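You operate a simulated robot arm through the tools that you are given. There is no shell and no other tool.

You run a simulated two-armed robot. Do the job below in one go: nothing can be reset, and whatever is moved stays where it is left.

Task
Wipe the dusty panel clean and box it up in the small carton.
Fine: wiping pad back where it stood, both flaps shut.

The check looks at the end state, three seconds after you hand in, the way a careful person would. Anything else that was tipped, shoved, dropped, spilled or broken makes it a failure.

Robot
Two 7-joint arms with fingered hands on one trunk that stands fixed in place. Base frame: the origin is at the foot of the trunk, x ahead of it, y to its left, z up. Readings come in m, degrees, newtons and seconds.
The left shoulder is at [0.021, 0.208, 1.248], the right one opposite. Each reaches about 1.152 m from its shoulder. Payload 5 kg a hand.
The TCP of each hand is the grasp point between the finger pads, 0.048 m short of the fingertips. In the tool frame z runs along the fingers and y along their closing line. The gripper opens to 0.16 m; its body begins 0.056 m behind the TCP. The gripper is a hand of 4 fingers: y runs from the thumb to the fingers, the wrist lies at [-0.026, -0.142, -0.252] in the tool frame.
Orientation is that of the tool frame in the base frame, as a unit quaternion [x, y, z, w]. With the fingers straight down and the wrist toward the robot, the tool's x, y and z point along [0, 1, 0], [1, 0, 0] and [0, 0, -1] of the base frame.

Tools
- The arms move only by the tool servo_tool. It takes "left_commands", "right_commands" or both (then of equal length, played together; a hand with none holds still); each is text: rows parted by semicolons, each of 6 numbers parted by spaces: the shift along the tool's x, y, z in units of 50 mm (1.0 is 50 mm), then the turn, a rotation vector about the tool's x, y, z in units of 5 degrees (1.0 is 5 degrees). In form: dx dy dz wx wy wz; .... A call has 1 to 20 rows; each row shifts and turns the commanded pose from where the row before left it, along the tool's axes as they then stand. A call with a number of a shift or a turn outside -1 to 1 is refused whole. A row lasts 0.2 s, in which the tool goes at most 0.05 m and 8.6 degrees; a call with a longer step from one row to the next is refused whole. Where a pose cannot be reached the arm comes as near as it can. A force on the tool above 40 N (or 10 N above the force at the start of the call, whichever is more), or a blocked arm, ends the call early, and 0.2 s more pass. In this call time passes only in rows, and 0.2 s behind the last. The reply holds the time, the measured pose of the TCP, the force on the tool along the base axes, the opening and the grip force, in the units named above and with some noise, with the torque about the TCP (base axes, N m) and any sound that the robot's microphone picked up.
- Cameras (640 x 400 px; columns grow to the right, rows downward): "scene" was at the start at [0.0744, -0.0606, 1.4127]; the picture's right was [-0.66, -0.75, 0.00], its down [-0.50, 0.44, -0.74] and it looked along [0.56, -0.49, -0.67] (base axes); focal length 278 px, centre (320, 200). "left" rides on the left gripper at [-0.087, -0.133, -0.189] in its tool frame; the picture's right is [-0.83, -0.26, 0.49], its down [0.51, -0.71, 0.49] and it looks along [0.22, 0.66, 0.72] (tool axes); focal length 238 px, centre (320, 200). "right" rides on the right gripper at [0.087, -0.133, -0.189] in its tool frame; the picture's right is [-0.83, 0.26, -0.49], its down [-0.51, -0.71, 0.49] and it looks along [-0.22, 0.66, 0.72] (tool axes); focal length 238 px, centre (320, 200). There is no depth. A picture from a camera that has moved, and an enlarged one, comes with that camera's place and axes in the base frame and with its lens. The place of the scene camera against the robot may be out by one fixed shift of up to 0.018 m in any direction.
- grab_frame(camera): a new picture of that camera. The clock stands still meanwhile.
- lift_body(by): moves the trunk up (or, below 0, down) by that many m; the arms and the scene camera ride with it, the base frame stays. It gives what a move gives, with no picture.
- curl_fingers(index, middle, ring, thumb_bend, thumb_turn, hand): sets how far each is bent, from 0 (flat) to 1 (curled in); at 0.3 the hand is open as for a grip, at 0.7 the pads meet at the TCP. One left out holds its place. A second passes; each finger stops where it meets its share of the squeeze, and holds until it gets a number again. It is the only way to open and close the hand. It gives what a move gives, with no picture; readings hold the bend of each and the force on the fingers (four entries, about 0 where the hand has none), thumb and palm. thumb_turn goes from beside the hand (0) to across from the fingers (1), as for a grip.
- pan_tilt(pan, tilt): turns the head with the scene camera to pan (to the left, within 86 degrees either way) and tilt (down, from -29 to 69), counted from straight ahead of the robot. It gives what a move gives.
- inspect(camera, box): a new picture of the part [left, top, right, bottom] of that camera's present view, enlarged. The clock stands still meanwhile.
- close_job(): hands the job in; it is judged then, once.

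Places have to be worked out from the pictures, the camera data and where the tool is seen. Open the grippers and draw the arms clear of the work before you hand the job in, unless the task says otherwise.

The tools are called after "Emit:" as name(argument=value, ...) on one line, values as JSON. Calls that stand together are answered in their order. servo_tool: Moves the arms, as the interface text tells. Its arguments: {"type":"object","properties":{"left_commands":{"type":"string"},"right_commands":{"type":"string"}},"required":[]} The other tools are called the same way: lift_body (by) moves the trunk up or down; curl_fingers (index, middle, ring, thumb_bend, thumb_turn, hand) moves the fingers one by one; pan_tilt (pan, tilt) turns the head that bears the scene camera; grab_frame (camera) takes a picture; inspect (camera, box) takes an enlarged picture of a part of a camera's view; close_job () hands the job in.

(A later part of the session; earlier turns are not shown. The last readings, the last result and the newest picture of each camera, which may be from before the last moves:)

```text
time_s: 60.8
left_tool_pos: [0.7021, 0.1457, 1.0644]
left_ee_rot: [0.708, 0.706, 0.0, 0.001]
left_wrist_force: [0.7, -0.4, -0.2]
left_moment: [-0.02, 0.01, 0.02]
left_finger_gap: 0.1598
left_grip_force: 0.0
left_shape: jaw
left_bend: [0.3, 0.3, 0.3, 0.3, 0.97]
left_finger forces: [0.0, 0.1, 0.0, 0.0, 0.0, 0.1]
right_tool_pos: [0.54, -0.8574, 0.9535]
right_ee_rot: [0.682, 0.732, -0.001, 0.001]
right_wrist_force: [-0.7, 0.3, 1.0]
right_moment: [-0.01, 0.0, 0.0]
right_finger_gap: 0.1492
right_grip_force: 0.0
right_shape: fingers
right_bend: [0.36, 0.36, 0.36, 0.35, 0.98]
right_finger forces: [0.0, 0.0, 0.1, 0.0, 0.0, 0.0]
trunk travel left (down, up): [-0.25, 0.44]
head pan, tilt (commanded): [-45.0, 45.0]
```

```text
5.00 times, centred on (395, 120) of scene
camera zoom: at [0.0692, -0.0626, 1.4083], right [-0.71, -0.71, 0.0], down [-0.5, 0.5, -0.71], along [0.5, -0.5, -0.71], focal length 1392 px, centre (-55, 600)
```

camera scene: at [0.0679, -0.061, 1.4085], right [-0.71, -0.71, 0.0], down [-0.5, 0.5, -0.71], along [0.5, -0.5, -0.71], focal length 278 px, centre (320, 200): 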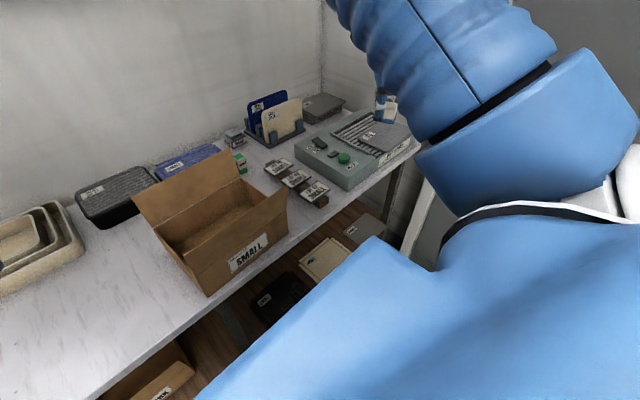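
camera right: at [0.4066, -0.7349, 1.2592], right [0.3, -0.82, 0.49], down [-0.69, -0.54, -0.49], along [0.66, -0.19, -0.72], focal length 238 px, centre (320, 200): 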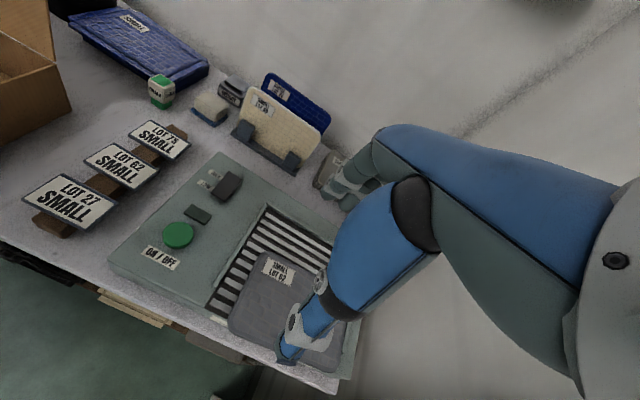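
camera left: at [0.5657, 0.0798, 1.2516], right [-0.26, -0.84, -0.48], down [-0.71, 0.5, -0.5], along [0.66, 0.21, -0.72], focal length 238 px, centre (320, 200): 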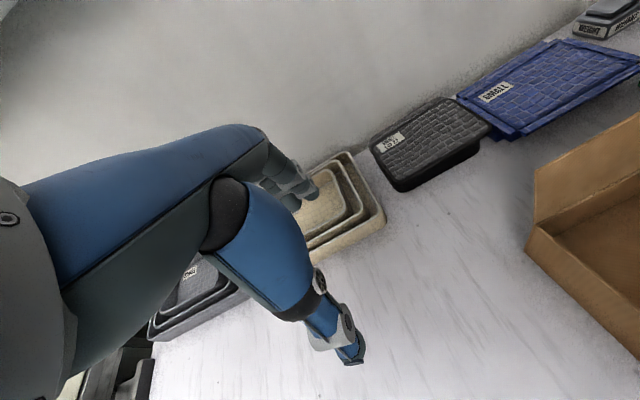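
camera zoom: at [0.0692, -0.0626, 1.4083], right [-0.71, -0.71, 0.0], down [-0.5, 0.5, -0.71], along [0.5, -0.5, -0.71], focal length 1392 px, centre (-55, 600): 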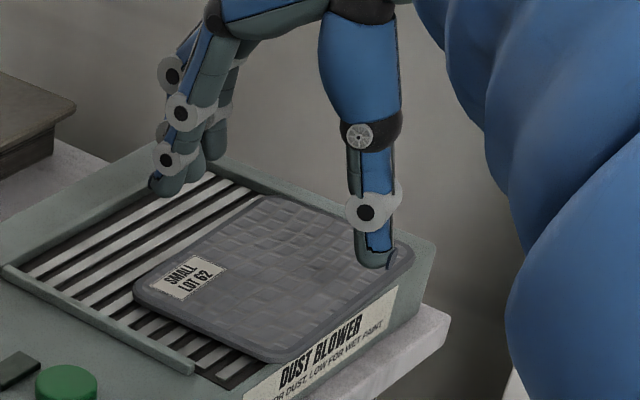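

Gap is 0.149 m with about 7–9 mm clearance each side. The thumb tip rides slightly higher than the fingers, so I'll pitch the hand 4° (thumb down) and lower to just above final depth.

Emit:
servo_tool(right_commands="0 -0.08 0 -0.8 0 0; 0 -0.04 0.5 0 0 0; 0 -0.03 0.42 0 0 0")

Emit:
inspect(camera="scene", box=[360, 90, 430, 160])

Emit:
inspect(camera="right", box=[200, 170, 400, 370])

```text
time_s: 61.6
left_tool_pos: [0.7015, 0.1449, 1.0634]
left_ee_rot: [0.708, 0.707, 0.0, 0.0]
left_wrist_force: [-0.9, -0.1, 0.1]
left_moment: [0.07, -0.01, 0.02]
left_finger_gap: 0.1597
left_grip_force: 0.2
left_shape: jaw
left_bend: [0.3, 0.3, 0.3, 0.3, 0.97]
left_finger forces: [0.1, 0.1, 0.0, 0.1, 0.0, 0.0]
right_tool_pos: [0.5347, -0.8559, 0.9055]
right_ee_rot: [0.682, 0.731, 0.024, 0.026]
right_wrist_force: [0.1, -0.2, -0.2]
right_moment: [0.01, -0.04, 0.02]
right_finger_gap: 0.1492
right_grip_force: 0.0
right_shape: fingers
right_bend: [0.36, 0.36, 0.36, 0.35, 0.98]
right_finger forces: [0.0, 0.0, 0.1, 0.1, 0.0, 0.1]
trunk travel left (down, up): [-0.25, 0.44]
head pan, tilt (commanded): [-45.0, 45.0]
```

```text
5.71 times, centred on (395, 125) of scene
camera zoom: at [0.0688, -0.0632, 1.4083], right [-0.71, -0.71, 0.0], down [-0.5, 0.5, -0.71], along [0.5, -0.5, -0.71], focal length 1591 px, centre (-109, 629)
```

zoom: 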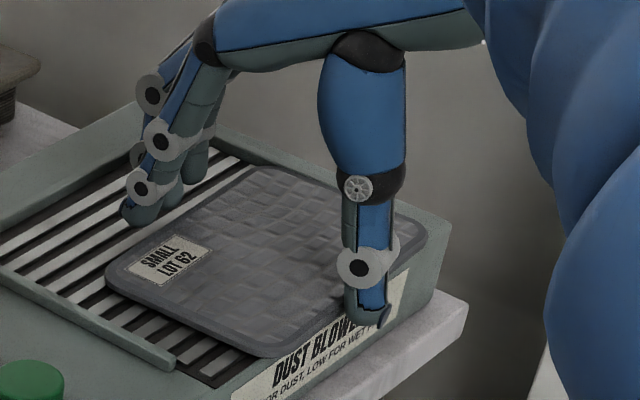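

```text
2.00 times, centred on (300, 270) of right
camera zoom: at [0.383, -0.7794, 1.0837], right [0.28, -0.82, 0.51], down [-0.64, -0.55, -0.54], along [0.72, -0.17, -0.68], focal length 477 px, centre (360, 60)
```

zoom: 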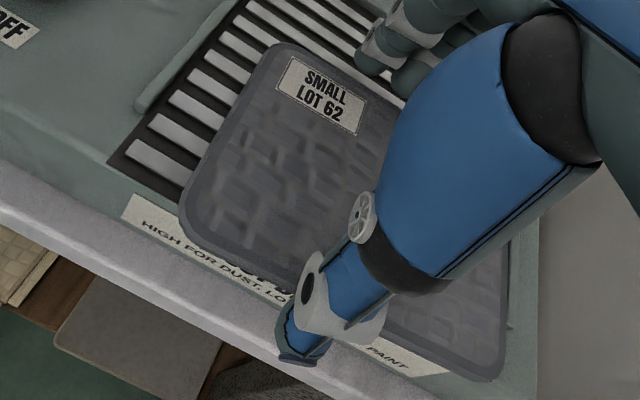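

Thumb is in front of the near edge and the fingers behind the far edge. Lowering another ~6 mm.

Emit:
servo_tool(right_commands="0 -0.01 0.07 0 0 0; 0 -0.01 0.06 0 0 0")

Emit:
inspect(camera="scene", box=[365, 95, 415, 145])

```text
time_s: 62.2
left_tool_pos: [0.7018, 0.1455, 1.0638]
left_ee_rot: [0.708, 0.706, 0.0, 0.0]
left_wrist_force: [-0.1, 0.1, 1.5]
left_moment: [-0.01, 0.01, -0.02]
left_finger_gap: 0.1596
left_grip_force: 0.1
left_shape: jaw
left_bend: [0.3, 0.3, 0.3, 0.3, 0.97]
left_finger forces: [0.1, 0.0, 0.0, 0.0, 0.0, 0.0]
right_tool_pos: [0.5351, -0.8566, 0.8993]
right_ee_rot: [0.682, 0.731, 0.025, 0.026]
right_wrist_force: [-0.7, -0.7, -0.5]
right_moment: [0.02, 0.0, 0.03]
right_finger_gap: 0.1494
right_grip_force: 0.1
right_shape: fingers
right_bend: [0.36, 0.36, 0.36, 0.35, 0.98]
right_finger forces: [0.0, 0.0, 0.1, 0.0, 0.1, 0.0]
trunk travel left (down, up): [-0.25, 0.44]
head pan, tilt (commanded): [-45.0, 45.0]
```

```text
8.00 times, centred on (390, 120) of scene
camera zoom: at [0.0693, -0.0626, 1.4083], right [-0.71, -0.71, 0.0], down [-0.5, 0.5, -0.71], along [0.5, -0.5, -0.71], focal length 2228 px, centre (-240, 840)
```

zoom: 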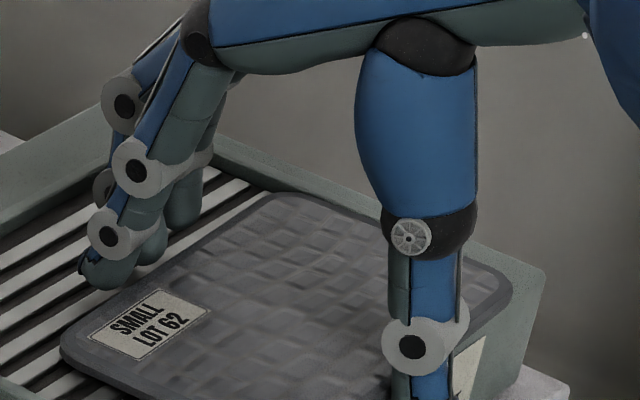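

Fingertips are about at slat level with no contact yet. Closing on the panel edges.

Emit:
curl_fingers(hand="right", index=0.5, middle=0.5, ring=0.5, thumb_bend=0.5)

Emit:
inspect(camera="scene", box=[360, 90, 430, 160])

Emit:
inspect(camera="right", box=[200, 170, 400, 370])

```text
time_s: 63.2
left_tool_pos: [0.7019, 0.147, 1.0638]
left_ee_rot: [0.708, 0.706, 0.0, 0.0]
left_wrist_force: [0.0, -0.1, 0.2]
left_moment: [0.0, -0.05, 0.0]
left_finger_gap: 0.1599
left_grip_force: 0.0
left_shape: jaw
left_bend: [0.3, 0.3, 0.3, 0.3, 0.97]
left_finger forces: [0.1, 0.1, 0.1, 0.1, 0.0, 0.0]
right_tool_pos: [0.5367, -0.8561, 0.9014]
right_ee_rot: [0.681, 0.731, 0.025, 0.025]
right_wrist_force: [3.6, 0.9, 13.6]
right_moment: [0.04, -1.2, 0.09]
right_finger_gap: 0.1396
right_grip_force: 24.6
right_shape: fingers
right_bend: [0.4, 0.41, 0.46, 0.38, 0.98]
right_finger forces: [10.7, 9.0, 7.4, 0.1, 21.7, 0.1]
trunk travel left (down, up): [-0.25, 0.44]
head pan, tilt (commanded): [-45.0, 45.0]
```

```text
5.71 times, centred on (395, 125) of scene
camera zoom: at [0.0688, -0.0615, 1.4085], right [-0.71, -0.71, 0.0], down [-0.5, 0.5, -0.71], along [0.5, -0.5, -0.71], focal length 1591 px, centre (-109, 629)
```

zoom: 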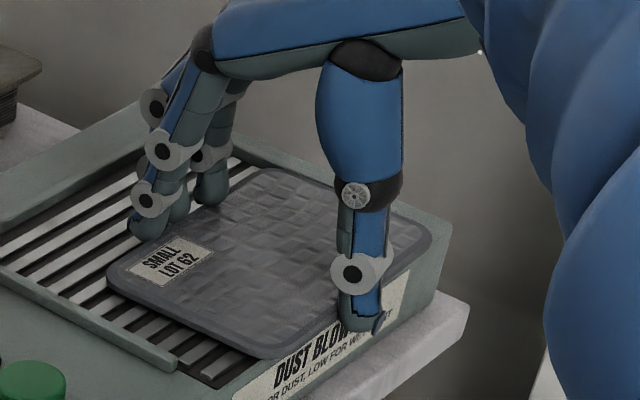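

```text
2.00 times, centred on (300, 270) of right
camera zoom: at [0.3838, -0.7783, 1.0795], right [0.28, -0.81, 0.51], down [-0.64, -0.55, -0.54], along [0.72, -0.17, -0.67], focal length 477 px, centre (360, 60)
```

zoom: 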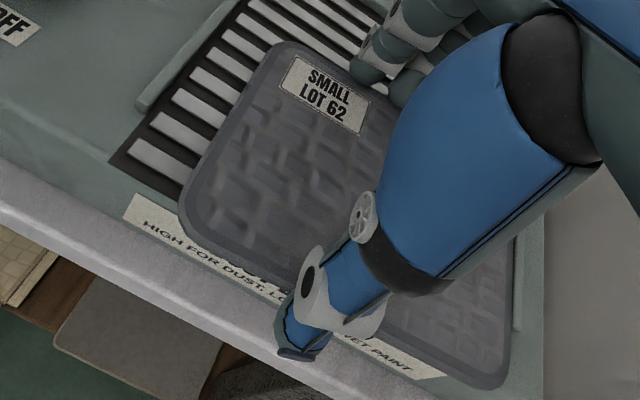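

The grip holds 25 N across the panel. I'll lift 1.5 cm gently and check that it comes along.

Emit:
servo_tool(right_commands="0 0 -0.1 0 0 0; 0 0 -0.1 0 0 0; 0 0 -0.1 0 0 0")

Emit:
inspect(camera="scene", box=[360, 90, 430, 160])

Emit:
inspect(camera="right", box=[200, 170, 400, 370])

```text
time_s: 64.0
left_tool_pos: [0.7025, 0.146, 1.0631]
left_ee_rot: [0.708, 0.707, 0.0, 0.0]
left_wrist_force: [-0.1, 0.8, 0.0]
left_moment: [-0.07, -0.04, 0.01]
left_finger_gap: 0.1598
left_grip_force: 0.1
left_shape: jaw
left_bend: [0.3, 0.3, 0.3, 0.3, 0.97]
left_finger forces: [0.1, 0.0, 0.0, 0.0, 0.1, 0.0]
right_tool_pos: [0.5334, -0.8558, 0.9151]
right_ee_rot: [0.682, 0.731, 0.024, 0.024]
right_wrist_force: [-0.3, 0.6, -0.6]
right_moment: [-0.03, 0.02, -0.01]
right_finger_gap: 0.1164
right_grip_force: 12.1
right_shape: fingers
right_bend: [0.46, 0.41, 0.5, 0.43, 0.99]
right_finger forces: [0.4, 11.7, 0.0, 0.0, 11.5, 0.1]
trunk travel left (down, up): [-0.25, 0.44]
head pan, tilt (commanded): [-45.0, 45.0]
```

```text
5.71 times, centred on (395, 125) of scene
camera zoom: at [0.0688, -0.0622, 1.4083], right [-0.71, -0.71, 0.0], down [-0.5, 0.5, -0.71], along [0.5, -0.5, -0.71], focal length 1591 px, centre (-109, 629)
```

zoom: 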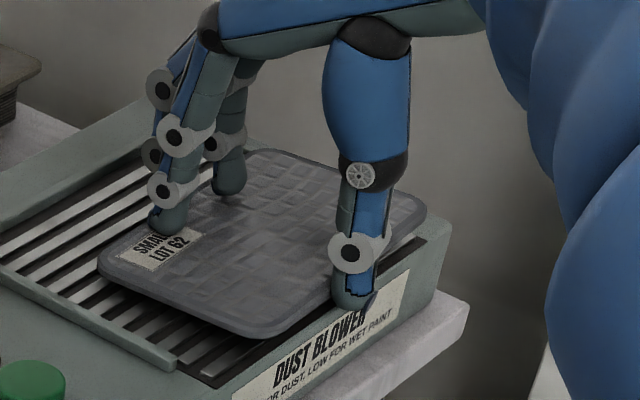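

```text
2.00 times, centred on (300, 270) of right
camera zoom: at [0.3815, -0.7788, 1.093], right [0.28, -0.82, 0.51], down [-0.64, -0.55, -0.54], along [0.72, -0.17, -0.68], focal length 477 px, centre (360, 60)
```

zoom: 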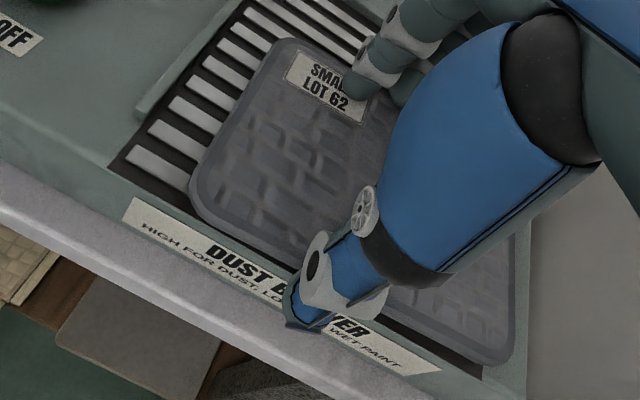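

Index and ring rode up onto the top, but the thumb and middle finger hold the edges (12 N) with index/ring steadying from above; the panel is light and level. I'll lift slowly and watch it.

Emit:
servo_tool(right_commands="0 0 -0.15 0 0 0; 0 0 -0.2 0 0 0; 0 0 -0.25 0 0 0; 0 0 -0.3 0 0 0; 0 0 -0.3 0 0 0; 0 0 -0.25 0 0 0; 0 0 -0.15 0 0 0")

Emit:
inspect(camera="scene", box=[340, 60, 440, 160])

Emit:
inspect(camera="right", box=[200, 170, 400, 370])

```text
time_s: 65.6
left_tool_pos: [0.7015, 0.1466, 1.0626]
left_ee_rot: [0.708, 0.706, 0.0, 0.0]
left_wrist_force: [-0.2, 0.3, -1.0]
left_moment: [-0.04, -0.01, -0.02]
left_finger_gap: 0.1601
left_grip_force: 0.0
left_shape: jaw
left_bend: [0.3, 0.3, 0.3, 0.3, 0.97]
left_finger forces: [0.1, 0.0, 0.0, 0.0, 0.1, 0.0]
right_tool_pos: [0.5278, -0.8571, 0.9961]
right_ee_rot: [0.681, 0.731, 0.024, 0.024]
right_wrist_force: [-0.3, 0.6, -1.1]
right_moment: [0.0, -0.03, 0.01]
right_finger_gap: 0.1163
right_grip_force: 11.6
right_shape: fingers
right_bend: [0.46, 0.41, 0.5, 0.43, 0.99]
right_finger forces: [0.5, 11.6, 0.0, 0.0, 11.4, 0.1]
trunk travel left (down, up): [-0.25, 0.44]
head pan, tilt (commanded): [-45.0, 45.0]
```

```text
4.00 times, centred on (390, 110) of scene
camera zoom: at [0.0692, -0.0626, 1.4083], right [-0.71, -0.71, 0.0], down [-0.5, 0.5, -0.71], along [0.5, -0.5, -0.71], focal length 1114 px, centre (40, 560)
```

zoom: 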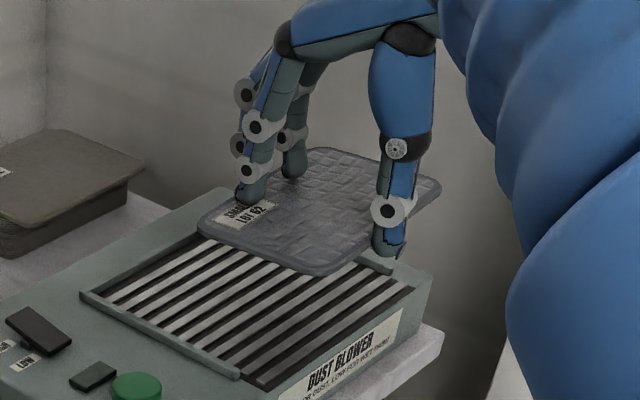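

```text
2.00 times, centred on (300, 270) of right
camera zoom: at [0.3767, -0.7798, 1.1737], right [0.28, -0.82, 0.51], down [-0.64, -0.55, -0.54], along [0.72, -0.17, -0.68], focal length 477 px, centre (360, 60)
```

zoom: 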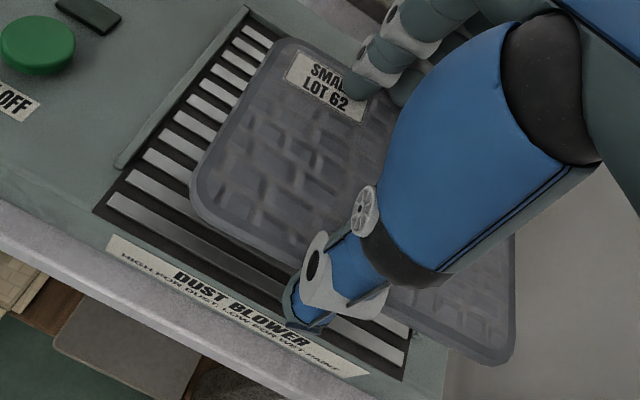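

The panel is held steadily. Continuing slowly up to z ≈ 1.09, and moving the left hand a bit further left out of the way.

Emit:
servo_tool(right_commands="0 0 -0.2 0 0 0; 0 0 -0.3 0 0 0; 0 0 -0.35 0 0 0; 0 0 -0.35 0 0 0; 0 0 -0.35 0 0 0; 0 0 -0.25 0 0 0; 0 0 -0.1 0 0 0", left_commands="0.3 -0.2 0 0 0 0; 0.4 -0.3 0 0 0 0; 0.4 -0.3 0 0 0 0; 0.4 -0.3 0 0 0 0; 0.4 -0.3 0 0 0 0; 0.3 -0.3 0 0 0 0; 0.2 -0.1 0 0 0 0")

Emit:
pan_tilt(pan=-20, tilt=45)

Emit:
grab_frame(camera="scene")

Emit:
grab_frame(camera="left")

```text
time_s: 67.2
left_tool_pos: [0.611, 0.2655, 1.0633]
left_ee_rot: [0.707, 0.707, 0.0, 0.0]
left_wrist_force: [-0.1, 0.2, -0.3]
left_moment: [-0.02, 0.05, -0.01]
left_finger_gap: 0.1596
left_grip_force: 0.1
left_shape: jaw
left_bend: [0.3, 0.3, 0.3, 0.3, 0.97]
left_finger forces: [0.0, 0.0, 0.0, 0.1, 0.0, 0.1]
right_tool_pos: [0.5221, -0.8564, 1.0895]
right_ee_rot: [0.682, 0.731, 0.025, 0.023]
right_wrist_force: [0.5, 0.0, -0.4]
right_moment: [0.03, 0.01, 0.0]
right_finger_gap: 0.1162
right_grip_force: 11.5
right_shape: fingers
right_bend: [0.46, 0.41, 0.5, 0.43, 0.99]
right_finger forces: [0.5, 11.6, 0.0, 0.1, 11.4, 0.1]
trunk travel left (down, up): [-0.25, 0.44]
head pan, tilt (commanded): [-45.0, 45.0]
```

```text
time_s: 68.1
left_tool_pos: [0.6131, 0.2651, 1.0642]
left_ee_rot: [0.708, 0.707, 0.0, 0.0]
left_wrist_force: [0.8, 0.0, -0.5]
left_moment: [-0.01, -0.01, -0.04]
left_finger_gap: 0.1598
left_grip_force: 0.2
left_shape: jaw
left_bend: [0.3, 0.3, 0.3, 0.3, 0.97]
left_finger forces: [0.0, 0.0, 0.0, 0.0, 0.0, 0.0]
right_tool_pos: [0.522, -0.8572, 1.0869]
right_ee_rot: [0.682, 0.731, 0.023, 0.025]
right_wrist_force: [-0.8, -0.1, -0.3]
right_moment: [0.04, 0.02, 0.01]
right_finger_gap: 0.116
right_grip_force: 11.5
right_shape: fingers
right_bend: [0.46, 0.41, 0.5, 0.43, 0.99]
right_finger forces: [0.5, 11.7, 0.0, 0.0, 11.4, 0.0]
trunk travel left (down, up): [-0.25, 0.44]
head pan, tilt (commanded): [-20.0, 45.0]
```

```text
taken
camera scene: at [0.0881, -0.033, 1.4083], right [-0.34, -0.94, 0.0], down [-0.66, 0.24, -0.71], along [0.66, -0.24, -0.71], focal length 278 px, centre (320, 200)
```

scene: 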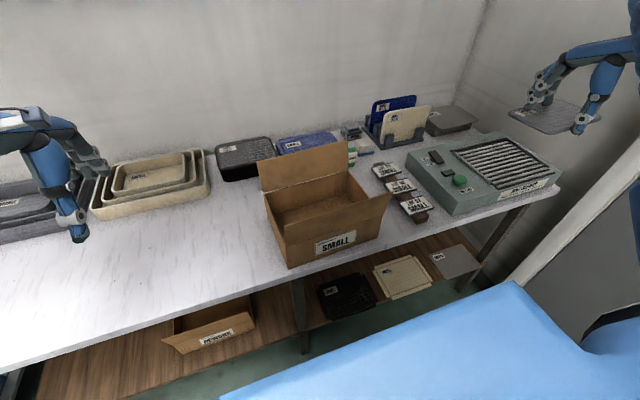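

```text
taken
camera left: at [0.48, 0.1792, 1.2537], right [-0.26, -0.83, -0.49], down [-0.71, 0.51, -0.49], along [0.66, 0.22, -0.72], focal length 238 px, centre (320, 200)
```

left: 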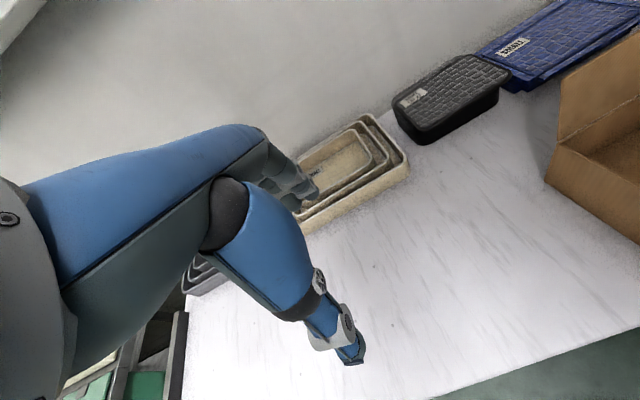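

Zooming on the carton from this head pose to measure its opening.

Emit:
inspect(camera="scene", box=[245, 130, 405, 275])

```text
2.76 times, centred on (325, 202) of scene
camera zoom: at [0.0881, -0.033, 1.4083], right [-0.34, -0.94, 0.0], down [-0.66, 0.24, -0.71], along [0.66, -0.24, -0.71], focal length 768 px, centre (306, 193)
```

zoom: 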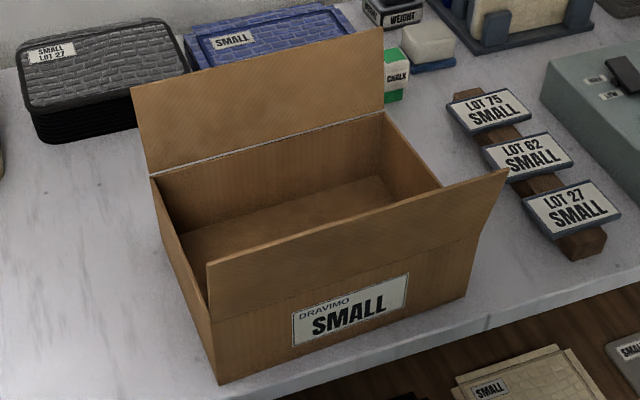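

Carton opening: corners ≈ (0.476,−0.084), (0.487,−0.345), (0.666,−0.073), (0.683,−0.338), rim z ≈ 0.888, flaps ~0.1 m long leaning slightly outward. I'll carry the panel slowly toward it at z ≈ 1.09.

Emit:
servo_tool(right_commands="0.15 0.02 0 0 0 0; 0.3 0.04 0 0 0 0; 0.45 0.06 0 0 0 0; 0.55 0.08 0 0 0 0; 0.55 0.08 0 0 0 0; 0.55 0.08 0 0 0 0; 0.55 0.08 0 0 0 0; 0.55 0.08 0 0 0 0; 0.55 0.08 0 0 0 0; 0.55 0.08 0 0 0 0; 0.5 0.08 0 0 0 0; 0.4 0.06 0 0 0 0; 0.25 0.04 0 0 0 0; 0.1 0.02 0 0 0 0")

Emit:
grab_frame(camera="scene")

Emit:
grab_frame(camera="right")

```text
time_s: 71.1
left_tool_pos: [0.6124, 0.2656, 1.0648]
left_ee_rot: [0.708, 0.706, 0.0, 0.0]
left_wrist_force: [0.0, 0.1, 0.5]
left_moment: [0.03, 0.0, 0.0]
left_finger_gap: 0.1597
left_grip_force: 0.1
left_shape: jaw
left_bend: [0.3, 0.3, 0.3, 0.3, 0.97]
left_finger forces: [0.0, 0.0, 0.0, 0.0, 0.0, 0.0]
right_tool_pos: [0.544, -0.5552, 1.0911]
right_ee_rot: [0.681, 0.731, 0.024, 0.024]
right_wrist_force: [0.2, 0.6, -0.3]
right_moment: [0.05, 0.01, -0.05]
right_finger_gap: 0.1158
right_grip_force: 11.7
right_shape: fingers
right_bend: [0.46, 0.41, 0.5, 0.43, 0.99]
right_finger forces: [0.6, 11.5, 0.0, 0.1, 11.3, 0.1]
trunk travel left (down, up): [-0.25, 0.44]
head pan, tilt (commanded): [-20.0, 45.0]
```

```text
taken
camera scene: at [0.0881, -0.0328, 1.4083], right [-0.34, -0.94, 0.0], down [-0.66, 0.24, -0.71], along [0.66, -0.24, -0.71], focal length 278 px, centre (320, 200)
```

scene: 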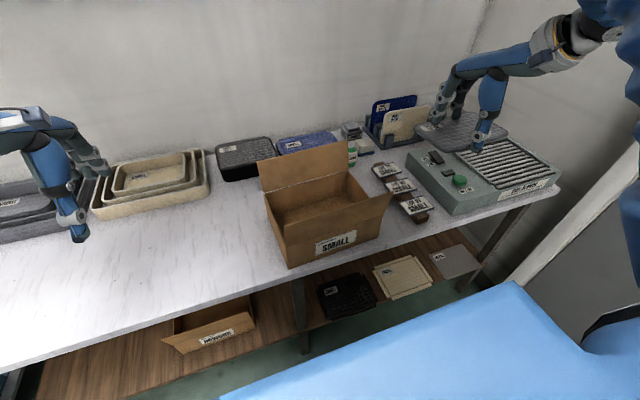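

```text
taken
camera right: at [0.3924, -0.4774, 1.2699], right [0.28, -0.82, 0.51], down [-0.64, -0.55, -0.54], along [0.72, -0.17, -0.68], focal length 238 px, centre (320, 200)
```

right: 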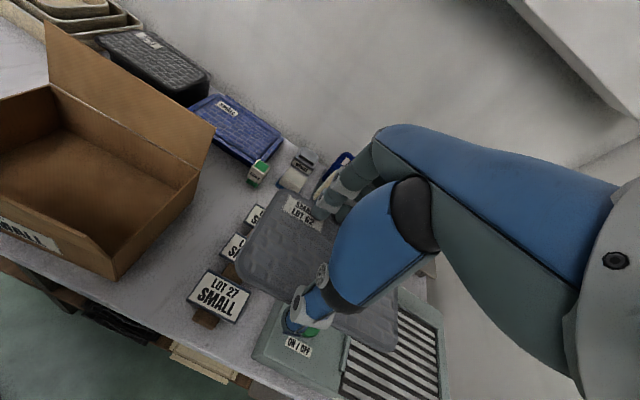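

Stable so far. Continuing the slow carry to above the carton.

Emit:
servo_tool(right_commands="0.2 0.03 0 0 0 0; 0.35 0.05 0 0 0 0; 0.5 0.072 0 0 0 0; 0.5 0.072 0 0 0 0; 0.5 0.072 0 0 0 0; 0.5 0.072 0 0 0 0; 0.5 0.072 0 0 0 0; 0.5 0.072 0 0 0 0; 0.5 0.072 0 0 0 0; 0.5 0.072 0 0 0 0; 0.5 0.072 0 0 0 0; 0.5 0.072 0 0 0 0; 0.5 0.072 0 0 0 0.1; 0.5 0.072 0 0 0 0.1; 0.4 0.05 0 0 0 0; 0.25 0.04 0 0 0 0; 0.14 0.02 0 0 0 0")

Emit:
grab_frame(camera="scene")

Emit:
grab_frame(camera="right")

Emit:
grab_frame(camera="left")

```text
time_s: 74.7
left_tool_pos: [0.6125, 0.2656, 1.0644]
left_ee_rot: [0.708, 0.707, 0.0, -0.001]
left_wrist_force: [-0.3, 0.0, -0.3]
left_moment: [-0.02, 0.01, -0.02]
left_finger_gap: 0.16
left_grip_force: 0.0
left_shape: jaw
left_bend: [0.3, 0.3, 0.3, 0.3, 0.97]
left_finger forces: [0.0, 0.1, 0.0, 0.0, 0.1, 0.1]
right_tool_pos: [0.5739, -0.1838, 1.0949]
right_ee_rot: [0.688, 0.725, 0.024, 0.024]
right_wrist_force: [0.1, 0.2, -1.6]
right_moment: [0.0, 0.03, 0.0]
right_finger_gap: 0.1159
right_grip_force: 11.3
right_shape: fingers
right_bend: [0.46, 0.41, 0.5, 0.43, 0.99]
right_finger forces: [0.4, 11.4, 0.1, 0.1, 11.2, 0.0]
trunk travel left (down, up): [-0.25, 0.44]
head pan, tilt (commanded): [-20.0, 45.0]
```

```text
taken
camera scene: at [0.0881, -0.0323, 1.4083], right [-0.34, -0.94, 0.0], down [-0.66, 0.24, -0.71], along [0.66, -0.24, -0.71], focal length 278 px, centre (320, 200)
```

scene: 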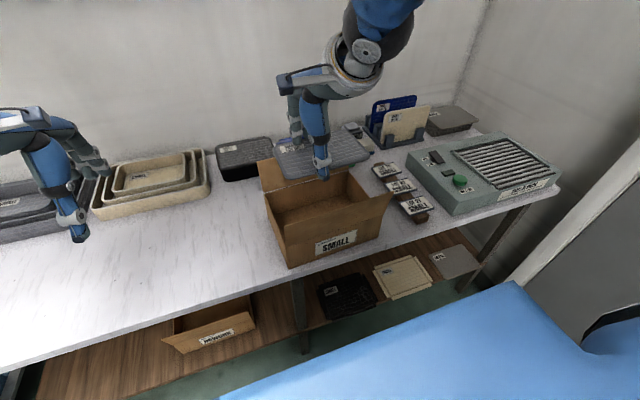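

```text
taken
camera right: at [0.4227, -0.1043, 1.2733], right [0.27, -0.82, 0.5], down [-0.65, -0.54, -0.54], along [0.71, -0.18, -0.68], focal length 238 px, centre (320, 200)
```

right: 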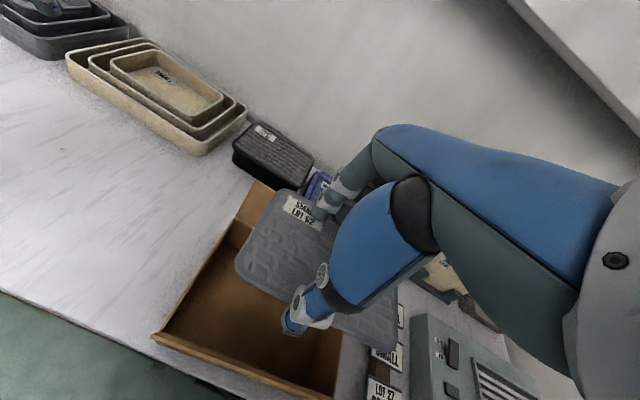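

```text
taken
camera left: at [0.4799, 0.1798, 1.2536], right [-0.26, -0.83, -0.49], down [-0.71, 0.51, -0.49], along [0.66, 0.22, -0.72], focal length 238 px, centre (320, 200)
```

left: 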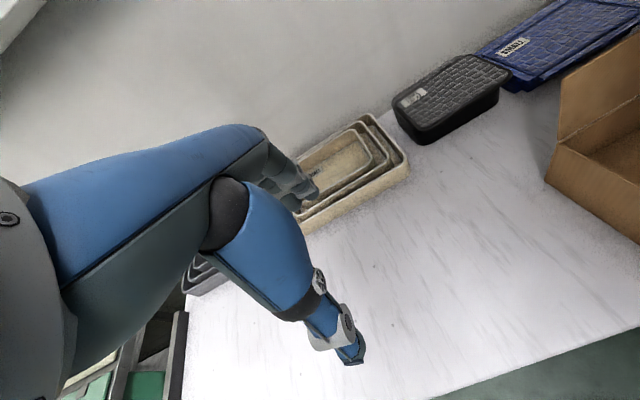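

The panel hovers above the carton. Zooming with both cameras to check alignment.

Emit:
inspect(camera="right", box=[140, 170, 420, 400])

Emit:
inspect(camera="scene", box=[240, 90, 410, 275])

```text
1.74 times, centred on (280, 285) of right
camera zoom: at [0.4227, -0.1043, 1.2733], right [0.27, -0.82, 0.5], down [-0.65, -0.54, -0.54], along [0.71, -0.18, -0.68], focal length 414 px, centre (390, 52)
```

zoom: 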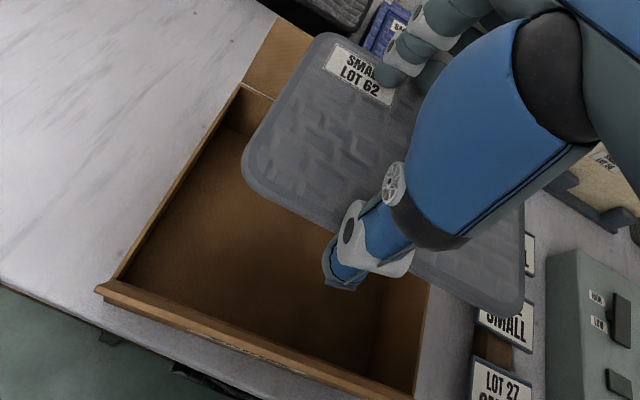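

```text
2.16 times, centred on (325, 182) of scene
camera zoom: at [0.0881, -0.0323, 1.4083], right [-0.34, -0.94, 0.0], down [-0.66, 0.24, -0.71], along [0.66, -0.24, -0.71], focal length 602 px, centre (309, 238)
```

zoom: 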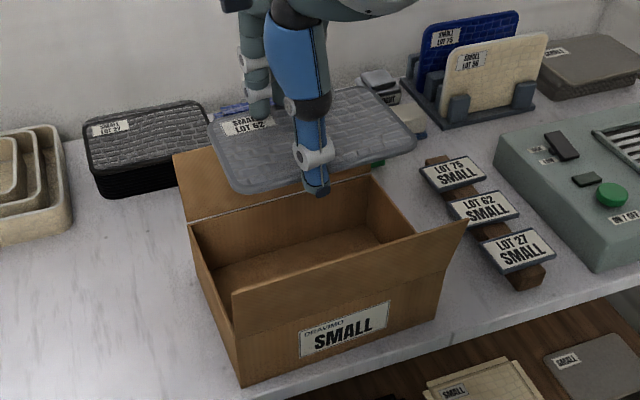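

The panel centre computes to (0.578, −0.210), right over the carton's centre. I'll descend straight down to just above the rim and check again.

Emit:
servo_tool(right_commands="0 -0.014 0.2 0 0 0; 0 -0.028 0.4 0 0 0; 0 -0.035 0.5 0 0 0; 0 -0.035 0.5 0 0 0; 0 -0.035 0.5 0 0 0; 0 -0.028 0.4 0 0 0; 0 -0.014 0.2 0 0 0")

Emit:
inspect(camera="right", box=[140, 170, 420, 400])

Emit:
inspect(camera="scene", box=[240, 90, 410, 275])

```text
time_s: 76.3
left_tool_pos: [0.612, 0.2659, 1.0643]
left_ee_rot: [0.708, 0.706, 0.0, 0.0]
left_wrist_force: [-0.9, 0.2, 1.2]
left_moment: [0.0, 0.02, -0.02]
left_finger_gap: 0.1598
left_grip_force: 0.1
left_shape: jaw
left_bend: [0.3, 0.3, 0.3, 0.3, 0.97]
left_finger forces: [0.0, 0.1, 0.0, 0.0, 0.0, 0.0]
right_tool_pos: [0.5718, -0.1853, 0.9591]
right_ee_rot: [0.688, 0.725, 0.025, 0.024]
right_wrist_force: [-0.3, -0.3, -0.2]
right_moment: [0.0, 0.04, 0.03]
right_finger_gap: 0.1156
right_grip_force: 10.9
right_shape: fingers
right_bend: [0.46, 0.41, 0.5, 0.43, 0.99]
right_finger forces: [0.3, 11.3, 0.1, 0.1, 11.2, 0.1]
trunk travel left (down, up): [-0.25, 0.44]
head pan, tilt (commanded): [-20.0, 45.0]
```

```text
1.74 times, centred on (280, 285) of right
camera zoom: at [0.421, -0.1056, 1.1372], right [0.27, -0.82, 0.5], down [-0.65, -0.54, -0.54], along [0.71, -0.18, -0.68], focal length 414 px, centre (390, 52)
```

zoom: 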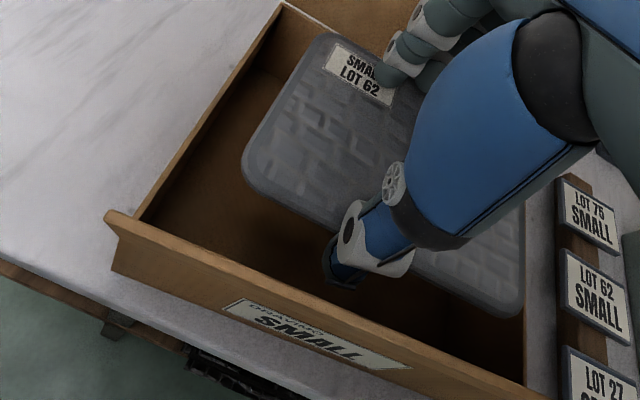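

```text
2.16 times, centred on (325, 182) of scene
camera zoom: at [0.0883, -0.0326, 1.4083], right [-0.34, -0.94, 0.0], down [-0.66, 0.24, -0.71], along [0.66, -0.24, -0.71], focal length 602 px, centre (309, 238)
```

zoom: 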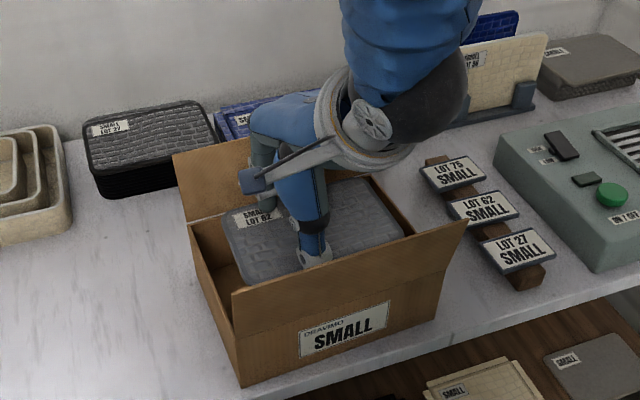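

Alignment still good; shifting 3 mm in +x to balance thumb and finger clearances, then lowering into the carton in steps while watching forces.

Emit:
servo_tool(right_commands="0 0.06 0 0 0 0; 0 -0.014 0.2 0 0 0; 0 -0.014 0.2 0 0 0; 0 -0.014 0.2 0 0 0; 0 -0.014 0.2 0 0 0")

Emit:
inspect(camera="right", box=[140, 170, 420, 400])

Emit:
inspect(camera="scene", box=[240, 110, 410, 275])

```text
time_s: 77.5
left_tool_pos: [0.6133, 0.2653, 1.0641]
left_ee_rot: [0.708, 0.706, 0.0, -0.001]
left_wrist_force: [-0.2, 0.0, -0.2]
left_moment: [0.04, 0.02, 0.01]
left_finger_gap: 0.1597
left_grip_force: 0.0
left_shape: jaw
left_bend: [0.3, 0.3, 0.3, 0.3, 0.97]
left_finger forces: [0.1, 0.0, 0.0, 0.0, 0.0, 0.0]
right_tool_pos: [0.5748, -0.1862, 0.9179]
right_ee_rot: [0.688, 0.725, 0.024, 0.024]
right_wrist_force: [0.1, -0.4, 0.2]
right_moment: [0.04, 0.04, 0.02]
right_finger_gap: 0.1157
right_grip_force: 11.1
right_shape: fingers
right_bend: [0.46, 0.41, 0.5, 0.43, 0.99]
right_finger forces: [0.4, 11.3, 0.0, 0.1, 11.2, 0.0]
trunk travel left (down, up): [-0.25, 0.44]
head pan, tilt (commanded): [-20.0, 45.0]
```

```text
1.74 times, centred on (280, 285) of right
camera zoom: at [0.4254, -0.1059, 1.0967], right [0.27, -0.82, 0.5], down [-0.65, -0.54, -0.54], along [0.71, -0.18, -0.68], focal length 414 px, centre (390, 52)
```

zoom: 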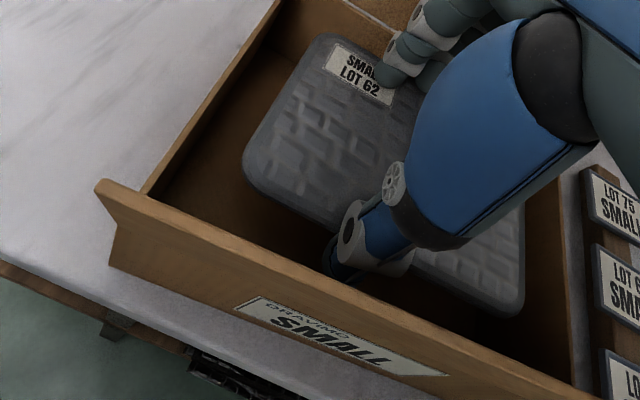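

```text
2.42 times, centred on (325, 192) of scene
camera zoom: at [0.0885, -0.0327, 1.4083], right [-0.34, -0.94, 0.0], down [-0.66, 0.24, -0.71], along [0.66, -0.24, -0.71], focal length 675 px, centre (308, 218)
```

zoom: 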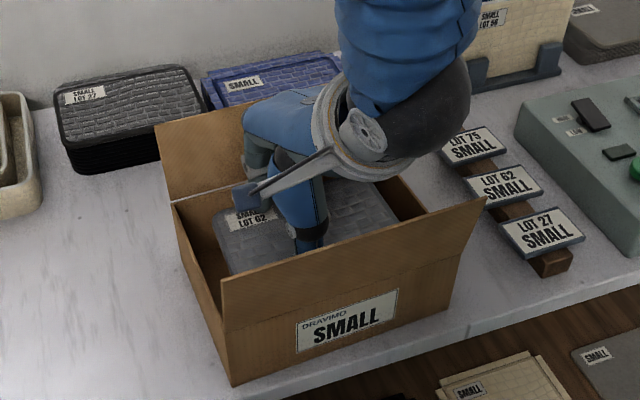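

No contact so far. Continuing down 3 cm.

Emit:
servo_tool(right_commands="0 -0.014 0.2 0 0 0; 0 -0.014 0.2 0 0 0; 0 -0.014 0.2 0 0 0")

Emit:
inspect(camera="right", box=[140, 130, 420, 400])

Emit:
inspect(camera="scene", box=[240, 110, 410, 275])

```text
time_s: 78.3
left_tool_pos: [0.6134, 0.2659, 1.0629]
left_ee_rot: [0.708, 0.707, 0.0, 0.0]
left_wrist_force: [-0.2, 0.4, -0.5]
left_moment: [-0.01, 0.02, 0.01]
left_finger_gap: 0.1598
left_grip_force: 0.1
left_shape: jaw
left_bend: [0.3, 0.3, 0.3, 0.3, 0.97]
left_finger forces: [0.1, 0.0, 0.1, 0.1, 0.0, 0.0]
right_tool_pos: [0.5746, -0.1841, 0.8875]
right_ee_rot: [0.688, 0.725, 0.024, 0.024]
right_wrist_force: [-0.8, -0.2, -0.7]
right_moment: [0.0, 0.03, 0.01]
right_finger_gap: 0.1158
right_grip_force: 11.2
right_shape: fingers
right_bend: [0.46, 0.41, 0.5, 0.43, 0.99]
right_finger forces: [0.3, 11.6, 0.1, 0.0, 11.3, 0.1]
trunk travel left (down, up): [-0.25, 0.44]
head pan, tilt (commanded): [-20.0, 45.0]
```

```text
1.48 times, centred on (280, 265) of right
camera zoom: at [0.4248, -0.1049, 1.0664], right [0.27, -0.82, 0.5], down [-0.65, -0.54, -0.54], along [0.71, -0.18, -0.68], focal length 353 px, centre (379, 104)
```

zoom: 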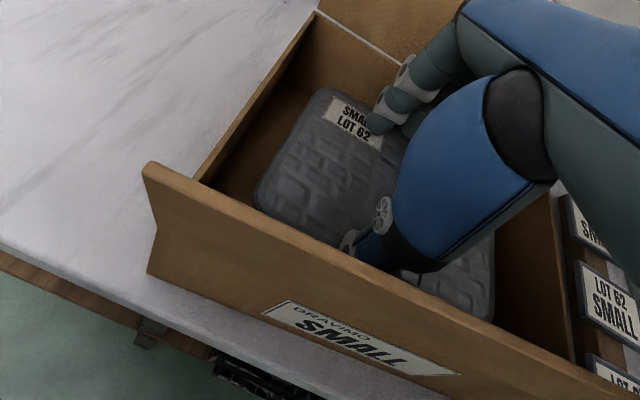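

```text
2.42 times, centred on (325, 192) of scene
camera zoom: at [0.0888, -0.0327, 1.4083], right [-0.34, -0.94, 0.0], down [-0.67, 0.24, -0.71], along [0.66, -0.24, -0.71], focal length 675 px, centre (308, 218)
```

zoom: 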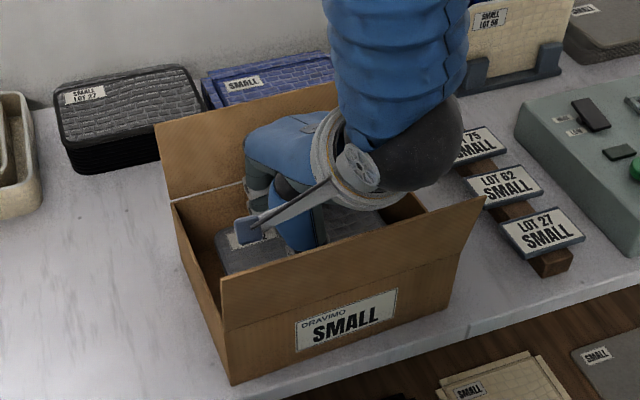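

Still free. Lowering another 2 cm.

Emit:
servo_tool(right_commands="0 -0.014 0.2 0 0 0; 0 -0.012 0.18 0 0 0")

Emit:
inspect(camera="right", box=[140, 100, 420, 370])

```text
time_s: 78.9
left_tool_pos: [0.6128, 0.2648, 1.0643]
left_ee_rot: [0.708, 0.707, 0.001, 0.0]
left_wrist_force: [0.0, -0.2, -0.1]
left_moment: [0.03, 0.0, -0.03]
left_finger_gap: 0.16
left_grip_force: 0.2
left_shape: jaw
left_bend: [0.3, 0.3, 0.3, 0.3, 0.97]
left_finger forces: [0.0, 0.1, 0.1, 0.1, 0.0, 0.0]
right_tool_pos: [0.5751, -0.1846, 0.8681]
right_ee_rot: [0.688, 0.725, 0.024, 0.025]
right_wrist_force: [-0.5, -0.3, -0.4]
right_moment: [0.05, 0.02, 0.0]
right_finger_gap: 0.1156
right_grip_force: 11.5
right_shape: fingers
right_bend: [0.46, 0.41, 0.5, 0.43, 0.99]
right_finger forces: [0.4, 11.3, 0.1, 0.1, 11.3, 0.0]
trunk travel left (down, up): [-0.25, 0.44]
head pan, tilt (commanded): [-20.0, 45.0]
```

```text
1.48 times, centred on (280, 235) of right
camera zoom: at [0.4245, -0.1054, 1.0472], right [0.27, -0.82, 0.5], down [-0.65, -0.54, -0.54], along [0.71, -0.18, -0.68], focal length 353 px, centre (379, 148)
```

zoom: 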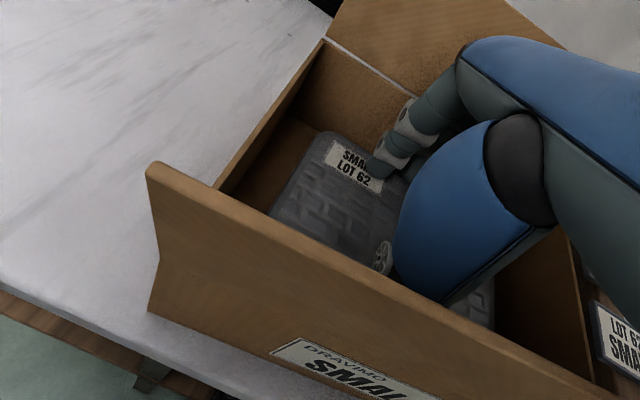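

One more cm, in 5 mm steps, to bring the panel nearly to the floor.

Emit:
servo_tool(right_commands="0 -0.007 0.1 0 0 0; 0 -0.007 0.1 0 0 0")

```text
time_s: 79.5
left_tool_pos: [0.6127, 0.2661, 1.0641]
left_ee_rot: [0.708, 0.706, 0.0, 0.0]
left_wrist_force: [-0.3, -0.2, 0.0]
left_moment: [0.0, 0.01, 0.05]
left_finger_gap: 0.1597
left_grip_force: 0.1
left_shape: jaw
left_bend: [0.3, 0.3, 0.3, 0.3, 0.97]
left_finger forces: [0.1, 0.1, 0.0, 0.1, 0.1, 0.1]
right_tool_pos: [0.576, -0.1847, 0.8585]
right_ee_rot: [0.688, 0.725, 0.025, 0.024]
right_wrist_force: [-0.6, -0.5, -1.1]
right_moment: [0.06, 0.01, -0.02]
right_finger_gap: 0.1156
right_grip_force: 11.6
right_shape: fingers
right_bend: [0.46, 0.41, 0.5, 0.43, 0.99]
right_finger forces: [0.3, 11.4, 0.1, 0.0, 11.2, 0.0]
trunk travel left (down, up): [-0.25, 0.44]
head pan, tilt (commanded): [-20.0, 45.0]
```

No contact yet, with the panel ~1 cm above the floor. Releasing by opening thumb and middle finger only slightly to avoid the carton walls.

Emit:
curl_fingers(hand="right", middle=0.39, thumb_bend=0.405)

Emit:
inspect(camera="right", box=[140, 100, 420, 370])

```text
time_s: 80.5
left_tool_pos: [0.6133, 0.2663, 1.0637]
left_ee_rot: [0.708, 0.707, 0.0, 0.0]
left_wrist_force: [0.0, -0.6, -0.1]
left_moment: [0.02, 0.01, 0.03]
left_finger_gap: 0.1596
left_grip_force: 0.1
left_shape: jaw
left_bend: [0.3, 0.3, 0.3, 0.3, 0.97]
left_finger forces: [0.1, 0.1, 0.0, 0.0, 0.1, 0.0]
right_tool_pos: [0.5746, -0.1851, 0.8596]
right_ee_rot: [0.688, 0.725, 0.024, 0.024]
right_wrist_force: [-0.7, 0.5, 0.1]
right_moment: [0.0, 0.03, 0.05]
right_finger_gap: 0.1182
right_grip_force: 0.1
right_shape: fingers
right_bend: [0.46, 0.39, 0.5, 0.4, 0.99]
right_finger forces: [0.0, 0.0, 0.0, 0.0, 0.1, 0.0]
trunk travel left (down, up): [-0.25, 0.44]
head pan, tilt (commanded): [-20.0, 45.0]
```

```text
1.48 times, centred on (280, 235) of right
camera zoom: at [0.4246, -0.1052, 1.0381], right [0.27, -0.82, 0.5], down [-0.65, -0.54, -0.54], along [0.71, -0.18, -0.68], focal length 353 px, centre (379, 148)
```

zoom: 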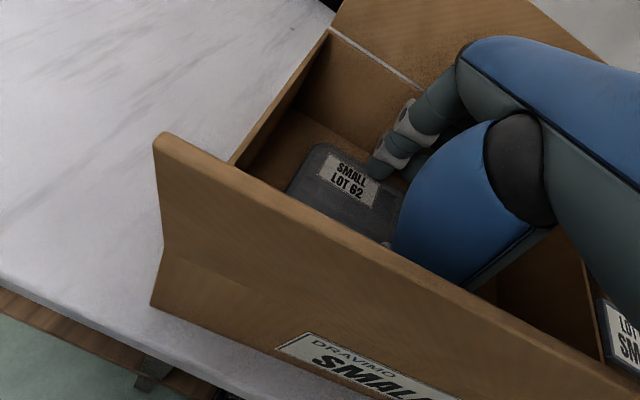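

All finger forces are zero and the panel has settled onto the floor. Withdrawing straight up.

Emit:
servo_tool(right_commands="0 0.007 -0.1 0 0 0; 0 0.014 -0.2 0 0 0; 0 0.02 -0.3 0 0 0; 0 0.035 -0.5 0 0 0; 0 0.042 -0.6 0 0 0; 0 0.049 -0.7 0 0 0; 0 0.056 -0.8 0 0 0; 0 0.056 -0.8 0 0 0; 0 0.035 -0.5 0 0 0")

Emit:
grab_frame(camera="right")

Emit:
inspect(camera="scene", box=[240, 90, 410, 275])

```text
time_s: 82.5
left_tool_pos: [0.6119, 0.2668, 1.0649]
left_ee_rot: [0.708, 0.706, 0.0, 0.0]
left_wrist_force: [-1.0, 0.2, -0.2]
left_moment: [0.02, 0.01, -0.01]
left_finger_gap: 0.1598
left_grip_force: 0.1
left_shape: jaw
left_bend: [0.3, 0.3, 0.3, 0.3, 0.97]
left_finger forces: [0.1, 0.1, 0.0, 0.0, 0.0, 0.0]
right_tool_pos: [0.5745, -0.1849, 1.0847]
right_ee_rot: [0.688, 0.725, 0.024, 0.024]
right_wrist_force: [-0.8, -0.3, -0.2]
right_moment: [0.0, -0.08, 0.0]
right_finger_gap: 0.118
right_grip_force: 0.0
right_shape: fingers
right_bend: [0.47, 0.39, 0.5, 0.4, 0.99]
right_finger forces: [0.1, 0.0, 0.1, 0.0, 0.1, 0.0]
trunk travel left (down, up): [-0.25, 0.44]
head pan, tilt (commanded): [-20.0, 45.0]
```

```text
taken
camera right: at [0.4246, -0.1054, 1.2642], right [0.27, -0.82, 0.5], down [-0.65, -0.54, -0.54], along [0.71, -0.18, -0.68], focal length 238 px, centre (320, 200)
```

right: 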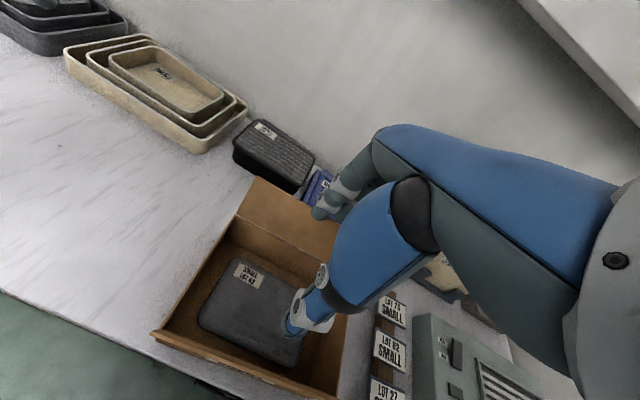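

```text
2.16 times, centred on (325, 182) of scene
camera zoom: at [0.0877, -0.0325, 1.4083], right [-0.34, -0.94, 0.0], down [-0.66, 0.24, -0.71], along [0.66, -0.24, -0.71], focal length 602 px, centre (309, 238)
```

zoom: 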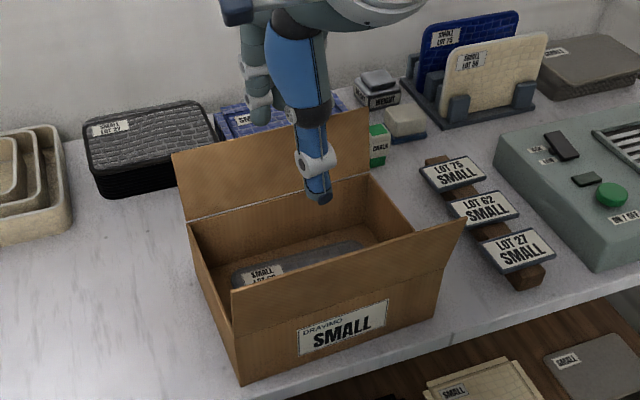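

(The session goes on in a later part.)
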